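You operate a simulated robot arm through the tools that you are given. There is no shell and no other tool. Be economical: measure what you need, move in short steps, check, and stop when the job is done.

The job below is to be done with a simulated robot arm. You get a single attempt, and the scene is never put back.

TASK
Take the light wooden spacer and leave it on the top of the wrap table.

Only the result counts: the job must be done as asked and must still hold three seconds after the hand-in. Knocking over, shifting, dropping, spilling or breaking anything else fails it.

THE ROBOT
A 6-joint arm with a two-finger parallel gripper, fixed in place. Base frame: the origin is at the foot of the arm, x ahead of it, y to its left, z up; the work surface is at about z = 740. Lengths are in mm, angles in rad, forces in N, time in s.
With the tool pointing down near the work surface it reaches from about 200 to 640 mm from the base axis. Its first joint turns from -1.152 to 1.152 rad. Payload 2.7 kg.
The tool frame sits at the grasp point between the pads (the TCP): z along the fingers, y along the line on which they close. The tips reach 23 mm beyond it. Largest opening 94 mm; finger width 38, thickness 10; the body of the gripper, 54 by 96 mm, starts 39 mm behind the TCP.
Orientation is that of the tool frame in the base frame, as a unit quaternion [x, y, z, w]. With the fingers straight down and closing along the base's y, the tool's x points along the base's -x, its y along +y and its z along -z.

THE INTERFACE
- The arm moves only by the tool servo_tool. Its argument "rows" is a list of rows, each an object of numbers (a shift or turn left out is 0, a gripper value left out holds the last): "claw": the closure, from 0 (fully open) to 1 (shut); "tx", "ty", "tz": the shift along the base's x, y, z in mm; "wx", "wy", "wz": the turn, a rotation vector about the base's x, y, z in rad. In form: [{"claw": .., "tx": .., "ty": .., "tz": .., "wx": .., "wy": .., "wz": ..}, ...]. A call has 1 to 8 rows; each row shifts and turns the commanded pose from where the row before left it. Each row takes 0.2 s and may step no farther than 50 mm and 0.15 rad from the row before; otherwise, or with a gripper value out of range, the whole call is refused. A pose out of reach is approached as far as the arm can. The call stops where the force on the tool passes 40 N (or 10 N more than at its start, if that is more) or the arm is blocked; 0.2 s more then pass. The fingers move at their own pace (about 45 mm/s each) and stop on an object; they squeeze with about 43 N. The grip force told is the motor's: it shows also when the fingers shut on nothing. Time passes only in rows, and 0.2 s behind the last, so rows that do not move let the fingers close. It gives the time, the measured TCP pose, the force on the tool (base axes), the opening and the grip force at its end, in the units of the frame above (readings bear some noise).
- Cameras (640 x 400 px; columns grow to the right, rows downward): "scene" is fixed at [65.5, -439.1, 1382]; the picture's right is [0.81, -0.59, 0.00], its down [-0.45, -0.62, -0.64] and it looks along [0.38, 0.52, -0.76] (base axes); focal length 360 px, centre (320, 200). "wrist" rides on the gripper at [-39, 0, -44] in the tool frame; the picture's right is [0.00, -1.00, 0.00], its down [0.97, 0.00, -0.24] and it looks along [0.24, 0.00, 0.97] (tool axes); focal length 218 px, centre (320, 200).
- capture(camera): a new picture of that camera. No time passes.
- point_at(camera, pixels): there is no depth. For up to 12 entries [column, row, z] of the newest picture of that camera ("zoom" is the newest enlarged one), the place [x, y] in the base frame at which the ray of that pixel passes the height z, good to about 2 mm. No time passes.
- zoom(camera, box): a new picture of the part [left, top, right, bottom] of that camera's present view, enlarged. No time passes.
- close_job(): hands the job in; it is judged then, once.

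Keep the steps short. Do not move on a guess: measure, check each grasp and each placing, and mend mistakes. In all there are 60 turns and 26 pictures (those below and enlarged ones count). Leave the gripper open and the arm clear of the work at the hand-in unless told otherwise, and finish with a single line.

The tools are called by a JSON object that holds its "op" and its "data". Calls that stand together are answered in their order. servo_tool: Moves the arm, as the interface text tells. Its arguments: {"type":"object","properties":{"rows":{"type":"array"}},"required":["rows"]} The other tools are called the same way: capture (camera) takes a picture; point_at (camera, pixels) gives the place at which the rays of pixels pass given heights; zoom (camera, box) takes an enlarged picture of a part of a camera's view; close_job () hands the job in.

At the start:

```text
clock: 0.0
eef_pos: [389.4, -116.1, 1030.6]
ee_rot: [-0.001, 1.0, 0.001, 0.0]
force: [0.0, 0.0, -0.5]
grip_width: 93.7
grasp_force: 0.1
```

scene: 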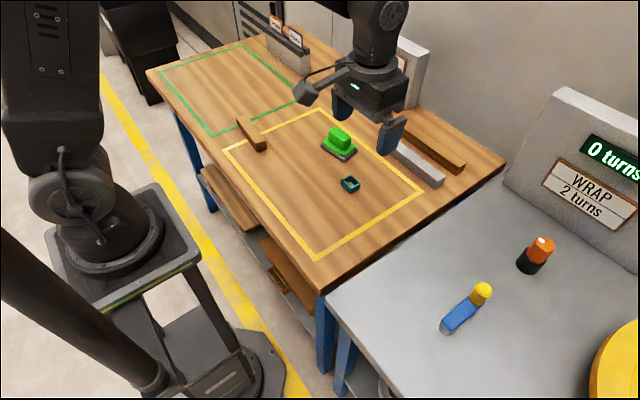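
wrist: 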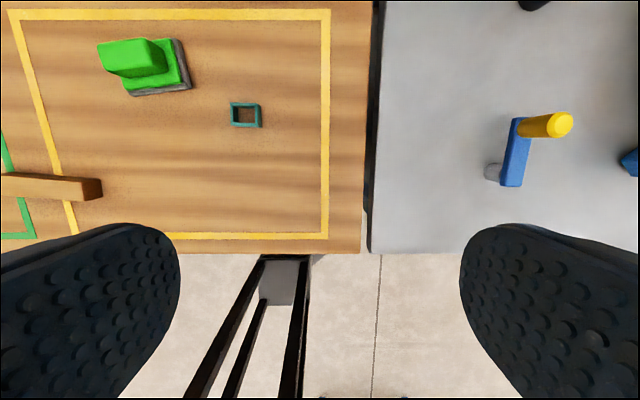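

I'll start by looking more closely at the bars on the bench and at the grey table with the WRAP sign.

{"op": "zoom", "data": {"camera": "scene", "box": [140, 0, 510, 270]}}

{"op": "zoom", "data": {"camera": "scene", "box": [320, 80, 640, 400]}}

```text
1.48 times, centred on (325, 135) of scene
```

zoom: 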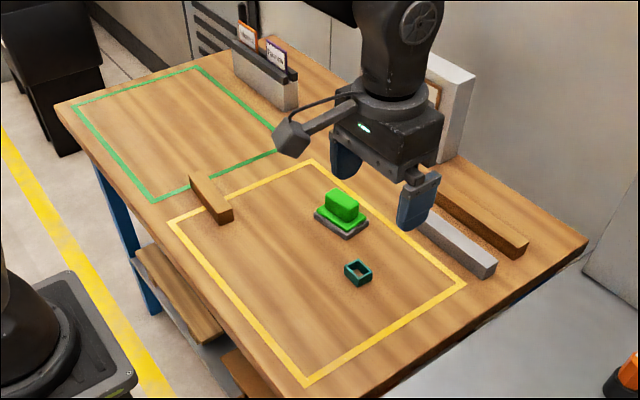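

```text
1.25 times, centred on (480, 240) of scene
```

zoom: 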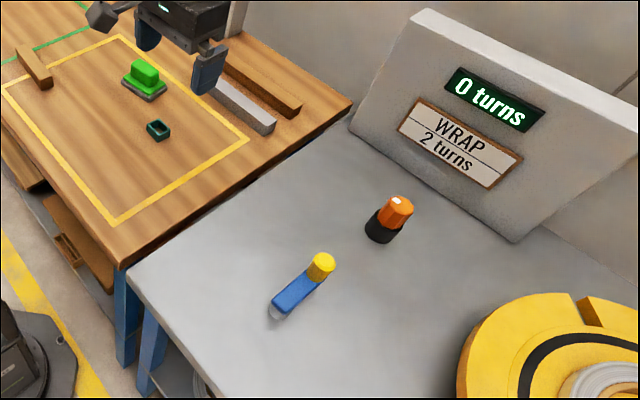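

In the wrist view I can see a wooden bar at the left edge. The scene view also shows a brown bar and a grey bar near the back, with a sign hidden behind the gripper. I'll move the arm left at this height for a look from above.

{"op": "servo_tool", "data": {"rows": [{"ty": 45, "tx": 10}, {"ty": 45, "tx": 10}, {"ty": 45, "tx": 10}, {"ty": 45, "tx": 10}, {"ty": 45, "tx": 10}]}}

{"op": "capture", "data": {"camera": "wrist"}}

{"op": "capture", "data": {"camera": "scene"}}

```text
clock: 1.2
eef_pos: [437.5, 109.9, 1030.9]
ee_rot: [0.0, 1.0, 0.001, -0.001]
force: [0.3, -0.4, 0.1]
grip_width: 94.0
grasp_force: 0.1
```

```text
21 pictures are left
```

wrist: 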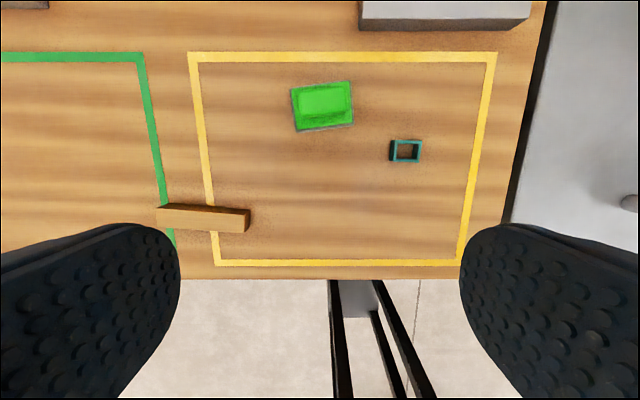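

```text
20 pictures are left
```

scene: 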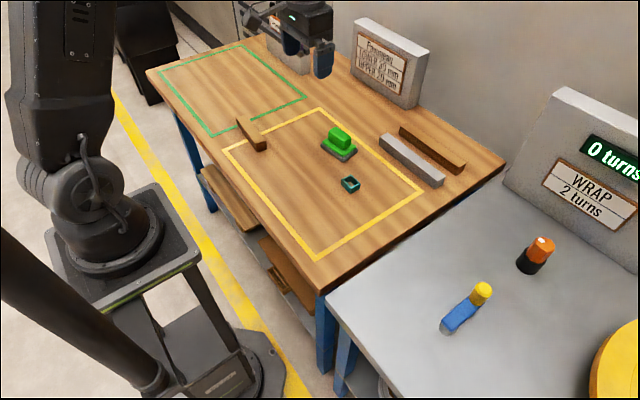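

Now the sign at (390,65) is uncovered, so I'll enlarge it along with the bars.

{"op": "zoom", "data": {"camera": "scene", "box": [340, 10, 500, 110]}}

{"op": "zoom", "data": {"camera": "scene", "box": [220, 90, 476, 250]}}

```text
4.00 times, centred on (420, 60) of scene
```

zoom: 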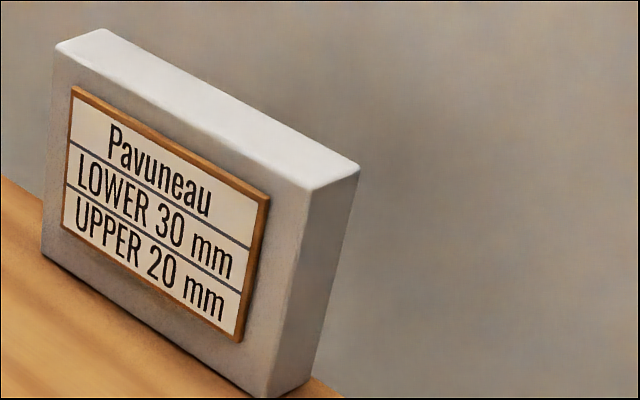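

```text
2.50 times, centred on (348, 170) of scene
```

zoom: 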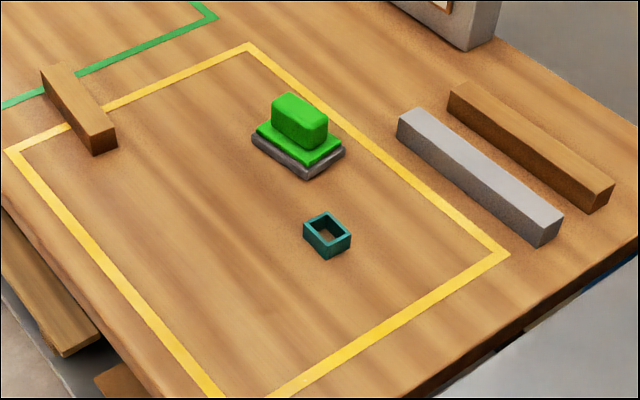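

The sign reads "Pavuneau, LOWER 30 mm, UPPER 20 mm". There are two wooden bars, a short one at (250,135) and a longer, browner one at the back. I'll move over the back bars and compare their colours from above.

{"op": "servo_tool", "data": {"rows": [{"tx": 30, "ty": -30}, {"tx": 30, "ty": -40}, {"tx": 30, "ty": -40}]}}

{"op": "capture", "data": {"camera": "wrist"}}

```text
clock: 2.0
eef_pos: [529.8, -2.9, 1031.4]
ee_rot: [0.0, 1.0, 0.0, 0.0]
force: [0.4, 0.4, 0.1]
grip_width: 93.8
grasp_force: 0.0
```

```text
17 pictures are left
```

wrist: 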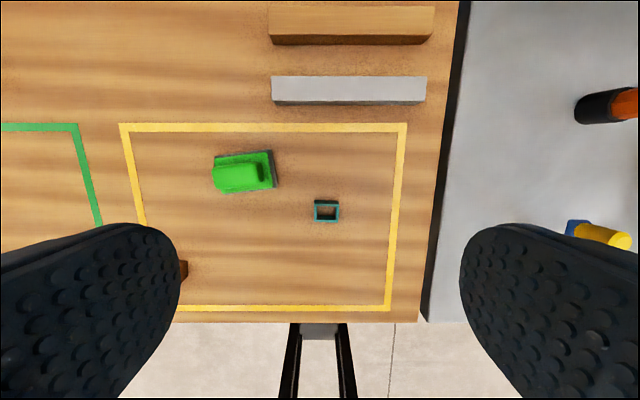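

From here the long wooden bar at (350,25) and the grey bar at (350,90) are both clear. I don't yet know which bar is the "spacer", nor exactly what counts as the wrap table. I'll measure the bars, then move right to see the rest of the wrap station.

{"op": "point_at", "data": {"camera": "wrist", "pixels": [[268, 8, 770], [436, 8, 770], [432, 44, 740], [270, 44, 740], [271, 76, 770], [426, 76, 770], [426, 106, 740], [272, 104, 740], [458, 60, 740], [470, 60, 740]]}}

{"op": "point_at", "data": {"camera": "scene", "pixels": [[236, 119, 765], [244, 116, 765], [266, 144, 765], [256, 152, 740], [267, 150, 740], [605, 320, 740], [460, 318, 740], [335, 290, 740], [590, 395, 740], [530, 265, 740], [442, 330, 740], [505, 195, 740]]}}

{"op": "servo_tool", "data": {"rows": [{"tx": -30, "ty": -40}, {"tx": -30, "ty": -40}, {"tx": -30, "ty": -40}, {"tx": -20, "ty": -45}, {"tx": -20, "ty": -45}, {"tx": -20, "ty": -45}, {"tx": -20, "ty": -45}]}}

{"op": "capture", "data": {"camera": "wrist"}}

```text
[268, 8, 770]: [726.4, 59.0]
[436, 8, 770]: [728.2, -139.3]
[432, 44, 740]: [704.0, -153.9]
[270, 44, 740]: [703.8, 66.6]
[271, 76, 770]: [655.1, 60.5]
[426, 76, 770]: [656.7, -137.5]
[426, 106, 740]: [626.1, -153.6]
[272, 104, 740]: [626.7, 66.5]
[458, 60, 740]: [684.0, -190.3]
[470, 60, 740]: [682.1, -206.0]
```

```text
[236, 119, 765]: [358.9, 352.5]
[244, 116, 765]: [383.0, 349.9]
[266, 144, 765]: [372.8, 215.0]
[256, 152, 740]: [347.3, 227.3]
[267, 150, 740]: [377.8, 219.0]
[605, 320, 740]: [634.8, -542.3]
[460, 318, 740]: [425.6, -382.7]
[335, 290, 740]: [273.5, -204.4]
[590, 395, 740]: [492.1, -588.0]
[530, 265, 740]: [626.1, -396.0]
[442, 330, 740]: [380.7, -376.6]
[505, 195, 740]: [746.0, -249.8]
```

```text
clock: 3.6
eef_pos: [360.1, -300.9, 1032.0]
ee_rot: [0.0, 1.0, 0.0, 0.0]
force: [-0.5, -0.4, 0.0]
grip_width: 94.0
grasp_force: 0.0
```

```text
16 pictures are left
```

wrist: 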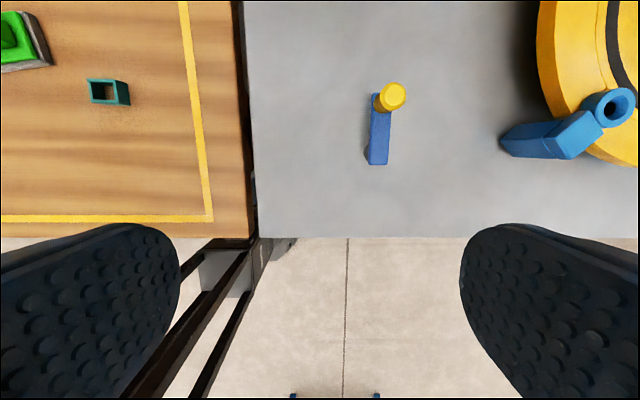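

The long bars lie at x≈640 and x≈715, and the wooden one is out of reach. The short, paler bar is at x≈350–380, y≈220–350, so I take that as the spacer. A yellow round platform sits at the upper right of this view, so I'll move on to see it fully.

{"op": "servo_tool", "data": {"rows": [{"ty": -45}, {"ty": -45}, {"ty": -45}, {"ty": -45}]}}

{"op": "capture", "data": {"camera": "wrist"}}

```text
clock: 4.6
eef_pos: [359.2, -480.7, 1030.1]
ee_rot: [0.0, 1.0, 0.001, 0.0]
force: [0.3, 0.9, 1.0]
grip_width: 94.0
grasp_force: 0.1
```

```text
15 pictures are left
```

wrist: 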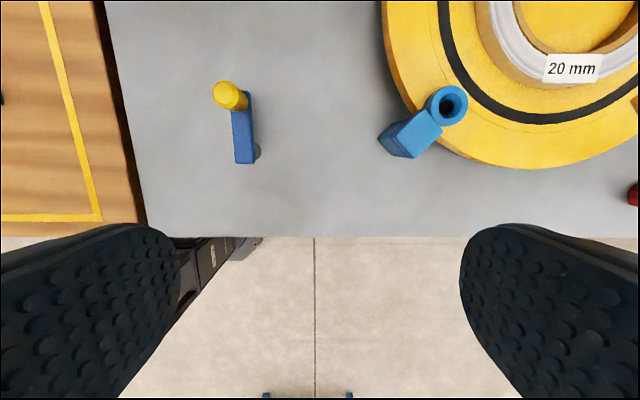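

There's a ring labelled "20 mm" standing on the yellow platform. That could be a strap roll, so I need to see the whole platform. I'll move forward.

{"op": "servo_tool", "data": {"rows": [{"tx": 30, "ty": -10, "tz": 10}, {"tx": 30, "tz": 10}, {"tx": 30, "tz": 10}]}}

{"op": "capture", "data": {"camera": "wrist"}}

```text
clock: 5.4
eef_pos: [417.8, -459.7, 1047.1]
ee_rot: [0.0, 1.0, 0.001, 0.0]
force: [0.7, -1.5, -0.1]
grip_width: 93.7
grasp_force: 0.1
out of reach, approached as far as the arm can: row 1, 2, 3
```

```text
14 pictures are left
```

wrist: 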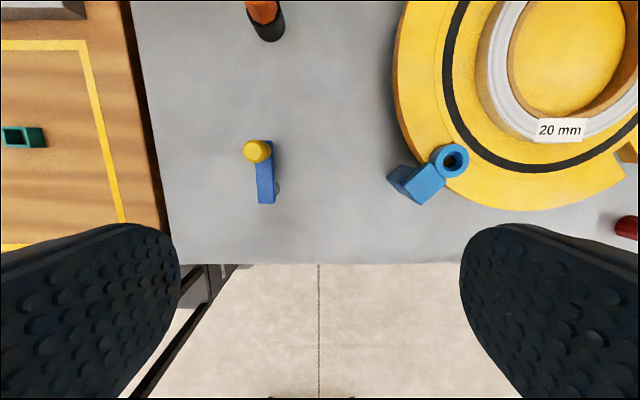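

The ring stands on a large yellow platform, mostly out of reach. I'll read the cards on the rack at (285,35), and look closely at the platform from the scene camera.

{"op": "zoom", "data": {"camera": "scene", "box": [230, 5, 326, 65]}}

{"op": "zoom", "data": {"camera": "wrist", "box": [380, 0, 640, 250]}}

{"op": "point_at", "data": {"camera": "wrist", "pixels": [[395, 90, 740], [400, 60, 780], [540, 208, 740], [540, 208, 780], [455, 160, 840], [400, 180, 740], [265, 205, 740], [257, 150, 800], [270, 38, 740], [615, 230, 740], [550, 130, 800], [575, 55, 780]]}}

```text
6.67 times, centred on (278, 35) of scene
```

zoom: 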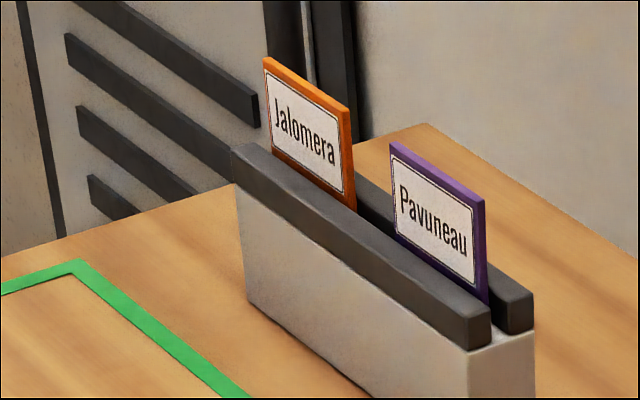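

```text
1.60 times, centred on (510, 125) of wrist
```

zoom: 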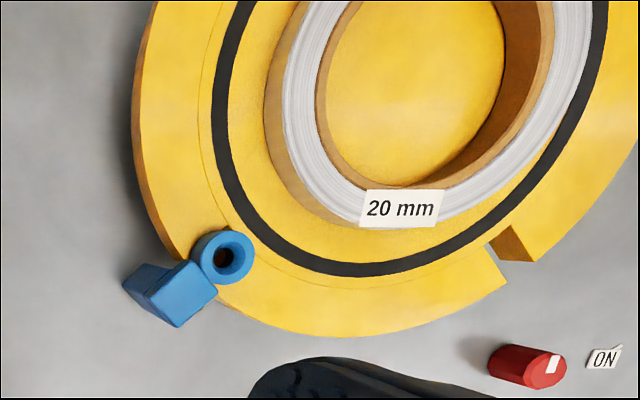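

```text
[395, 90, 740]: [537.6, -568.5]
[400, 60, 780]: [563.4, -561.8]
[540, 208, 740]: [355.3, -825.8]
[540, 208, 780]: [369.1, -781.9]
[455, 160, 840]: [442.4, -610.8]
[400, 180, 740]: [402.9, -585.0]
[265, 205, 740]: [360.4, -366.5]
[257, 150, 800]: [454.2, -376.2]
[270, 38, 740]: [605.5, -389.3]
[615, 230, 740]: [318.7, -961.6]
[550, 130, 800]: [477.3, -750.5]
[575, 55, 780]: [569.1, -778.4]
```

The yellow disc is a turntable about 780 mm away, which is out of reach. The grey table carrying the WRAP sign is therefore the wrap table. I'll go back left to the short bar, turning the gripper 90° on the way because the bar lies along y.

{"op": "servo_tool", "data": {"rows": [{"tx": -30, "ty": 45, "tz": -10}, {"tx": -15, "ty": 45, "wz": 0.15}, {"ty": 45, "wz": 0.15}, {"ty": 45, "wz": 0.15}, {"ty": 45, "wz": 0.15}, {"ty": 45, "wz": 0.15}, {"ty": 45, "wz": 0.15}, {"ty": 45, "wz": 0.15}]}}

{"op": "servo_tool", "data": {"rows": [{"ty": 45, "wz": 0.15}, {"ty": 45, "wz": 0.15}, {"ty": 45, "wz": 0.15}, {"ty": 45, "wz": 0.07}, {"ty": 45}, {"ty": 45}, {"ty": 45}]}}

```text
refused: row 1 steps farther than a row can; nothing moved
```

```text
clock: 7.0
eef_pos: [418.6, -142.2, 1049.3]
ee_rot: [-0.257, 0.966, 0.0, 0.0]
force: [0.0, 0.5, 0.3]
grip_width: 93.9
grasp_force: 0.1
```

The first call was refused, its first step being over 50 mm, but the second ran. The tool is now at y=-142 and turned 0.52 rad, so I'll carry on with the remaining 1.05 rad.

{"op": "servo_tool", "data": {"rows": [{"tx": -6, "ty": 45, "wz": 0.15}, {"tx": -6, "ty": 45, "wz": 0.15}, {"tx": -6, "ty": 45, "wz": 0.15}, {"tx": -6, "ty": 45, "wz": 0.15}, {"tx": -6, "ty": 45, "wz": 0.15}, {"tx": -7, "ty": 45, "wz": 0.15}, {"tx": -7, "ty": 45, "wz": 0.15}, {"tx": -6, "ty": 45}]}}

{"op": "servo_tool", "data": {"rows": [{"ty": 40, "tz": -40}, {"ty": 20, "tz": -40}, {"tz": -40}]}}

{"op": "capture", "data": {"camera": "wrist"}}

{"op": "zoom", "data": {"camera": "scene", "box": [210, 90, 306, 150]}}

```text
clock: 8.8
eef_pos: [366.8, 215.5, 1047.6]
ee_rot: [0.707, -0.707, 0.0, 0.0]
force: [0.5, 0.6, -0.3]
grip_width: 94.0
grasp_force: 0.0
```

```text
refused: row 1 steps farther than a row can; nothing moved
```

```text
11 pictures are left
```

wrist: 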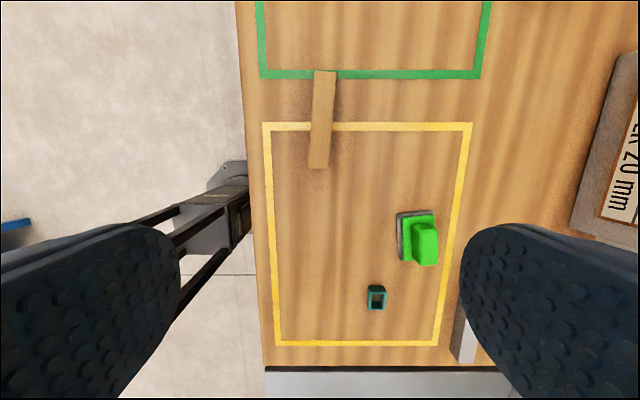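

```text
6.67 times, centred on (258, 120) of scene
```

zoom: 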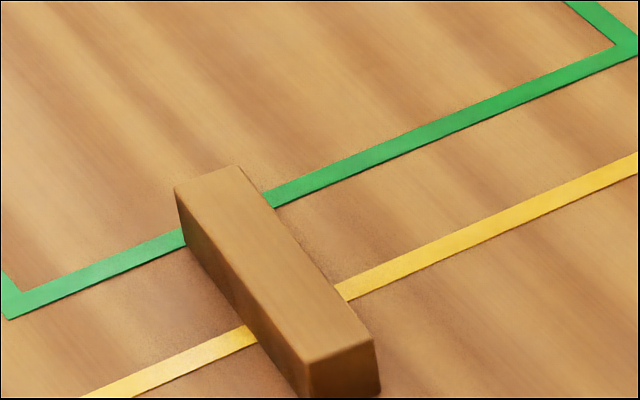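

The spacer shows at (321,120), slightly tilted in this view. I'll work out its corners from both cameras to find its height and heading.

{"op": "point_at", "data": {"camera": "wrist", "pixels": [[315, 71, 765], [336, 71, 765], [330, 168, 765], [309, 168, 765], [315, 71, 780], [336, 71, 780], [330, 168, 780], [309, 168, 780]]}}

{"op": "point_at", "data": {"camera": "zoom", "pixels": [[175, 188, 765], [238, 167, 765], [375, 340, 765], [306, 363, 765], [175, 188, 780], [238, 167, 780], [375, 340, 780], [306, 363, 780], [379, 388, 740]]}}

```text
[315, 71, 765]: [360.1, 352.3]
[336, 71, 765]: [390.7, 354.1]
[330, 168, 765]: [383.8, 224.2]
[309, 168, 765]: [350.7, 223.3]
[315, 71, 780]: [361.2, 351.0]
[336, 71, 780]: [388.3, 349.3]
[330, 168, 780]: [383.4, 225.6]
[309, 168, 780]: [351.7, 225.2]
```

```text
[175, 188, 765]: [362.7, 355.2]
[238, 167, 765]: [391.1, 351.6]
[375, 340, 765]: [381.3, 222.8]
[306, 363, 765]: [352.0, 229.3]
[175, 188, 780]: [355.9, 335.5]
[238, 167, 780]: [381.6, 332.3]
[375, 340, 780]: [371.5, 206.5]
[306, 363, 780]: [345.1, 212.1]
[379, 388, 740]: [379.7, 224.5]
```

Both cameras agree. The top is at z≈765, the centre at (371,289), it measures about 30 × 130 mm, and its heading is 0.07 rad clockwise of y. I'll line up above it and come down.

{"op": "servo_tool", "data": {"rows": [{"claw": 0, "tx": 4, "ty": 37, "wz": -0.07}, {"ty": 36}, {"tz": -45}, {"tz": -45}, {"tz": -45}, {"tz": -45}]}}

{"op": "capture", "data": {"camera": "wrist"}}

```text
clock: 10.2
eef_pos: [369.8, 288.5, 867.5]
ee_rot: [-0.681, 0.732, 0.001, 0.0]
force: [0.1, 0.4, 0.0]
grip_width: 94.1
grasp_force: 0.1
```

```text
9 pictures are left
```

wrist: 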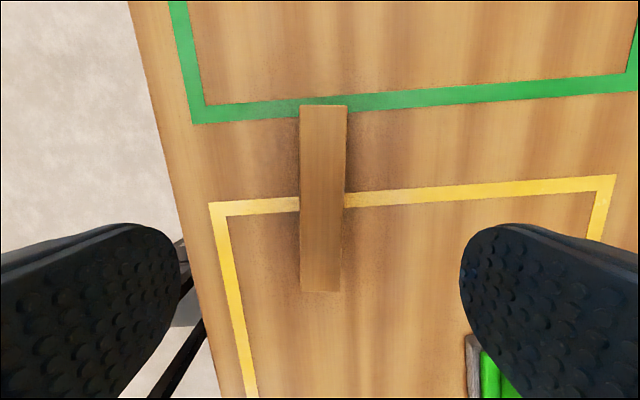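

The bar sits upright in the view at column 322, so it is aligned and centred. I'll go down to z≈767, then close.

{"op": "servo_tool", "data": {"rows": [{"tz": -45}, {"tz": -35}, {"tz": -20}, {}]}}

{"op": "servo_tool", "data": {"rows": [{"claw": 1}, {"claw": 1}, {"claw": 1}, {"claw": 1}, {"claw": 1}]}}

```text
clock: 11.2
eef_pos: [368.0, 289.5, 770.2]
ee_rot: [-0.681, 0.732, 0.0, 0.0]
force: [0.2, -0.5, 0.6]
grip_width: 94.1
grasp_force: 0.0
```

```text
clock: 12.4
eef_pos: [368.3, 289.9, 770.8]
ee_rot: [-0.681, 0.732, 0.0, 0.0]
force: [-0.3, -0.5, 0.7]
grip_width: 29.4
grasp_force: 43.0
```

The grip is holding at 29.4 mm and 43 N. I'll lift it and check.

{"op": "servo_tool", "data": {"rows": [{"tz": 20}, {"tz": 40}, {"tz": 40}, {"tz": 40}]}}

{"op": "capture", "data": {"camera": "wrist"}}

```text
clock: 13.4
eef_pos: [369.1, 289.2, 908.7]
ee_rot: [-0.682, 0.732, 0.0, 0.0]
force: [0.0, -0.1, -1.1]
grip_width: 29.2
grasp_force: 42.9
```

```text
8 pictures are left
```

wrist: 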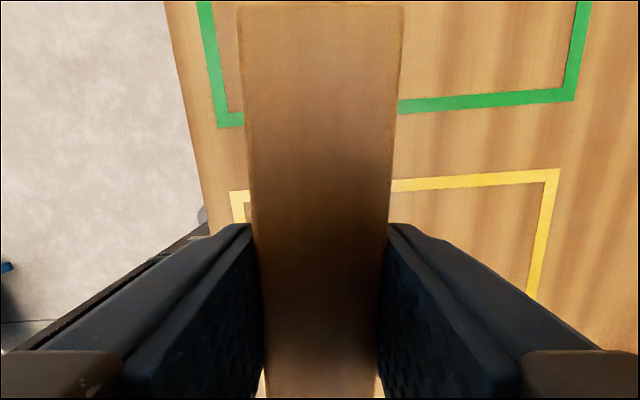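

The spacer is held cleanly. Next I'll carry it to a free spot on the grey table around (470,-285), turning it on the way so it lies along x.

{"op": "servo_tool", "data": {"rows": [{"tx": 7, "ty": -41, "wz": -0.1}, {"tx": 7, "ty": -41, "wz": -0.1}, {"tx": 7, "ty": -41, "wz": -0.1}, {"tx": 7, "ty": -41, "wz": -0.1}, {"tx": 7, "ty": -41, "wz": -0.11}, {"tx": 7, "ty": -41, "wz": -0.11}, {"tx": 7, "ty": -41, "wz": -0.11}]}}

{"op": "servo_tool", "data": {"rows": [{"tx": 7, "ty": -41, "wz": -0.11}, {"tx": 7, "ty": -41, "wz": -0.11}, {"tx": 7, "ty": -41, "wz": -0.11}, {"tx": 7, "ty": -41, "wz": -0.11}, {"tx": 7, "ty": -41, "wz": -0.11}, {"tx": 7, "ty": -41, "wz": -0.11}, {"tx": 7, "ty": -41, "wz": -0.11}, {}]}}

{"op": "capture", "data": {"camera": "scene"}}

{"op": "capture", "data": {"camera": "wrist"}}

```text
clock: 15.0
eef_pos: [419.7, -1.0, 907.3]
ee_rot: [-0.375, 0.927, 0.0, 0.0]
force: [-0.1, 0.4, -1.0]
grip_width: 29.3
grasp_force: 43.5
```

```text
clock: 16.8
eef_pos: [471.7, -282.7, 908.6]
ee_rot: [0.001, 1.0, 0.0, 0.0]
force: [0.5, 0.6, -1.7]
grip_width: 29.2
grasp_force: 43.0
```

```text
7 pictures are left
```

scene: 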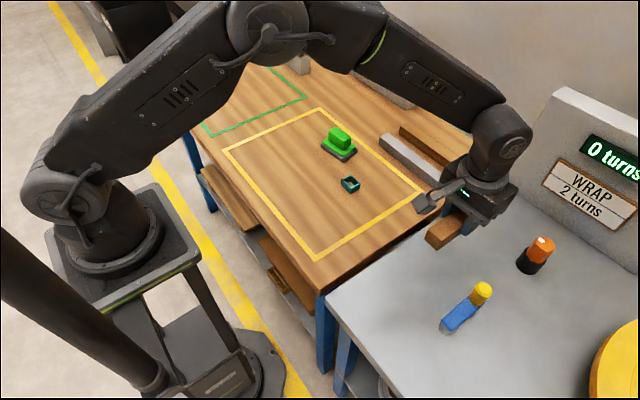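

```text
6 pictures are left
```

wrist: 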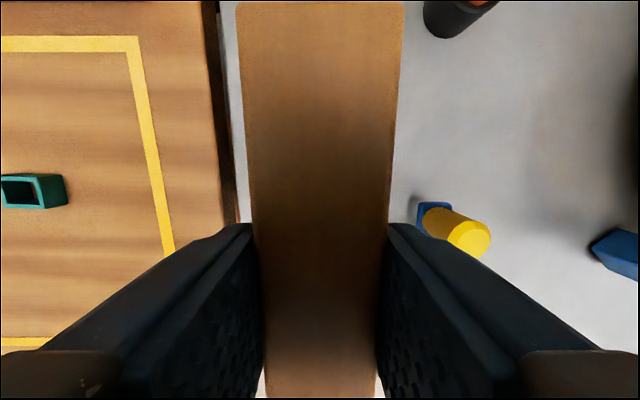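

The wrap table is right below. I'll check the clearances to the bench edge, the yellow knob and the lamp.

{"op": "point_at", "data": {"camera": "wrist", "pixels": [[232, 100, 740], [218, 100, 740], [468, 237, 810], [435, 215, 740], [425, 15, 740], [430, 35, 740]]}}

{"op": "point_at", "data": {"camera": "scene", "pixels": [[482, 290, 800], [482, 290, 820], [470, 325, 750], [326, 295, 740], [520, 270, 740]]}}

```text
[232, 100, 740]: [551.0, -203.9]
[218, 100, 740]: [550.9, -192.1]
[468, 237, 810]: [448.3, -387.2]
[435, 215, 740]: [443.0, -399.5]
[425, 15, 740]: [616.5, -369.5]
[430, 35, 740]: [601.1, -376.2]
```

```text
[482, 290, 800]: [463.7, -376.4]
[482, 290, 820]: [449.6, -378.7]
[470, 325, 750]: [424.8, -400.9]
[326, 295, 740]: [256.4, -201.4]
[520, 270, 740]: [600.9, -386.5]
```

The knob's near side is at y≈-362, and the table edge at y≈-204. I'll use y=-278 and open the fingers only partly. The descent goes down to z≈772, slowing at the end.

{"op": "servo_tool", "data": {"rows": [{"ty": 4, "tz": -45}, {"tz": -45}, {"tz": -25}, {"tz": -10}, {"tz": -5}, {"tz": -4}, {}]}}

```text
clock: 18.4
eef_pos: [468.3, -282.6, 775.3]
ee_rot: [0.0, 1.0, 0.001, 0.0]
force: [-0.8, -0.3, -1.6]
grip_width: 29.2
grasp_force: 43.3
```

There's no contact yet at z=775. I'll continue in small steps until the force shows contact.

{"op": "servo_tool", "data": {"rows": [{"tz": -2}, {"tz": -2}, {}]}}

```text
clock: 19.2
eef_pos: [469.5, -281.5, 770.6]
ee_rot: [0.0, 1.0, 0.0, 0.0]
force: [0.2, -0.2, -1.1]
grip_width: 29.2
grasp_force: 43.0
```

{"op": "servo_tool", "data": {"rows": [{"tz": -1.5}, {"tz": -1}, {}]}}

```text
clock: 20.0
eef_pos: [469.4, -281.6, 769.6]
ee_rot: [0.0, 1.0, -0.001, 0.0]
force: [-6.5, 4.7, 24.3]
grip_width: 29.3
grasp_force: 43.3
```

The force reads 24 N, so the spacer is on the table. I'll ease up 1 mm and open partly.

{"op": "servo_tool", "data": {"rows": [{"tz": 0.8}, {"claw": 0.35}, {"claw": 0.35}, {"claw": 0.35}]}}

{"op": "servo_tool", "data": {"rows": [{"tz": 15}, {"tz": 30}, {"tz": 45}, {"tz": 45}, {"tz": 45, "tx": -15}, {"tx": -40, "ty": 25}]}}

{"op": "capture", "data": {"camera": "wrist"}}

{"op": "capture", "data": {"camera": "scene"}}

```text
clock: 21.0
eef_pos: [468.3, -280.8, 768.1]
ee_rot: [0.0, 1.0, 0.0, 0.0]
force: [-1.0, 0.6, -0.1]
grip_width: 61.3
grasp_force: 0.1
```

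```text
clock: 22.4
eef_pos: [412.0, -255.2, 950.7]
ee_rot: [0.0, 1.0, 0.0, -0.001]
force: [0.1, 0.0, -0.1]
grip_width: 60.9
grasp_force: 0.0
```

```text
5 pictures are left
```

wrist: 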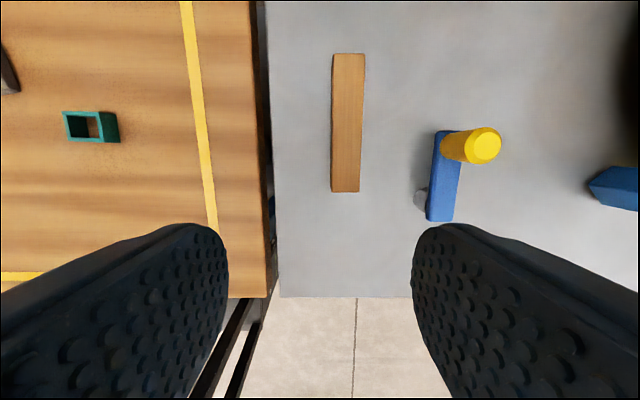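

```text
4 pictures are left
```

scene: 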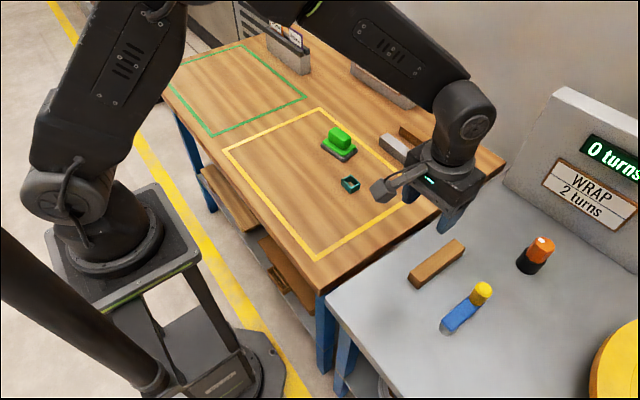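

The spacer lies flat on the grey wrap table at (437,262), and nothing else has moved. I'll open the gripper fully and rise clear before handing in.

{"op": "servo_tool", "data": {"rows": [{"claw": 0, "tz": 40}, {"tz": 40}, {}, {}]}}

{"op": "close_job", "data": {}}

```text
clock: 23.4
eef_pos: [414.0, -252.8, 1031.2]
ee_rot: [0.001, 1.0, 0.0, 0.0]
force: [0.6, 1.0, 0.4]
grip_width: 93.9
grasp_force: 0.1
```

```text
The job is handed in.
```

I took the short, paler wooden bar to be the spacer; it now lies flat on the grey wrap table near (469, -281), the gripper is open and clear, and nothing else was seen to move.
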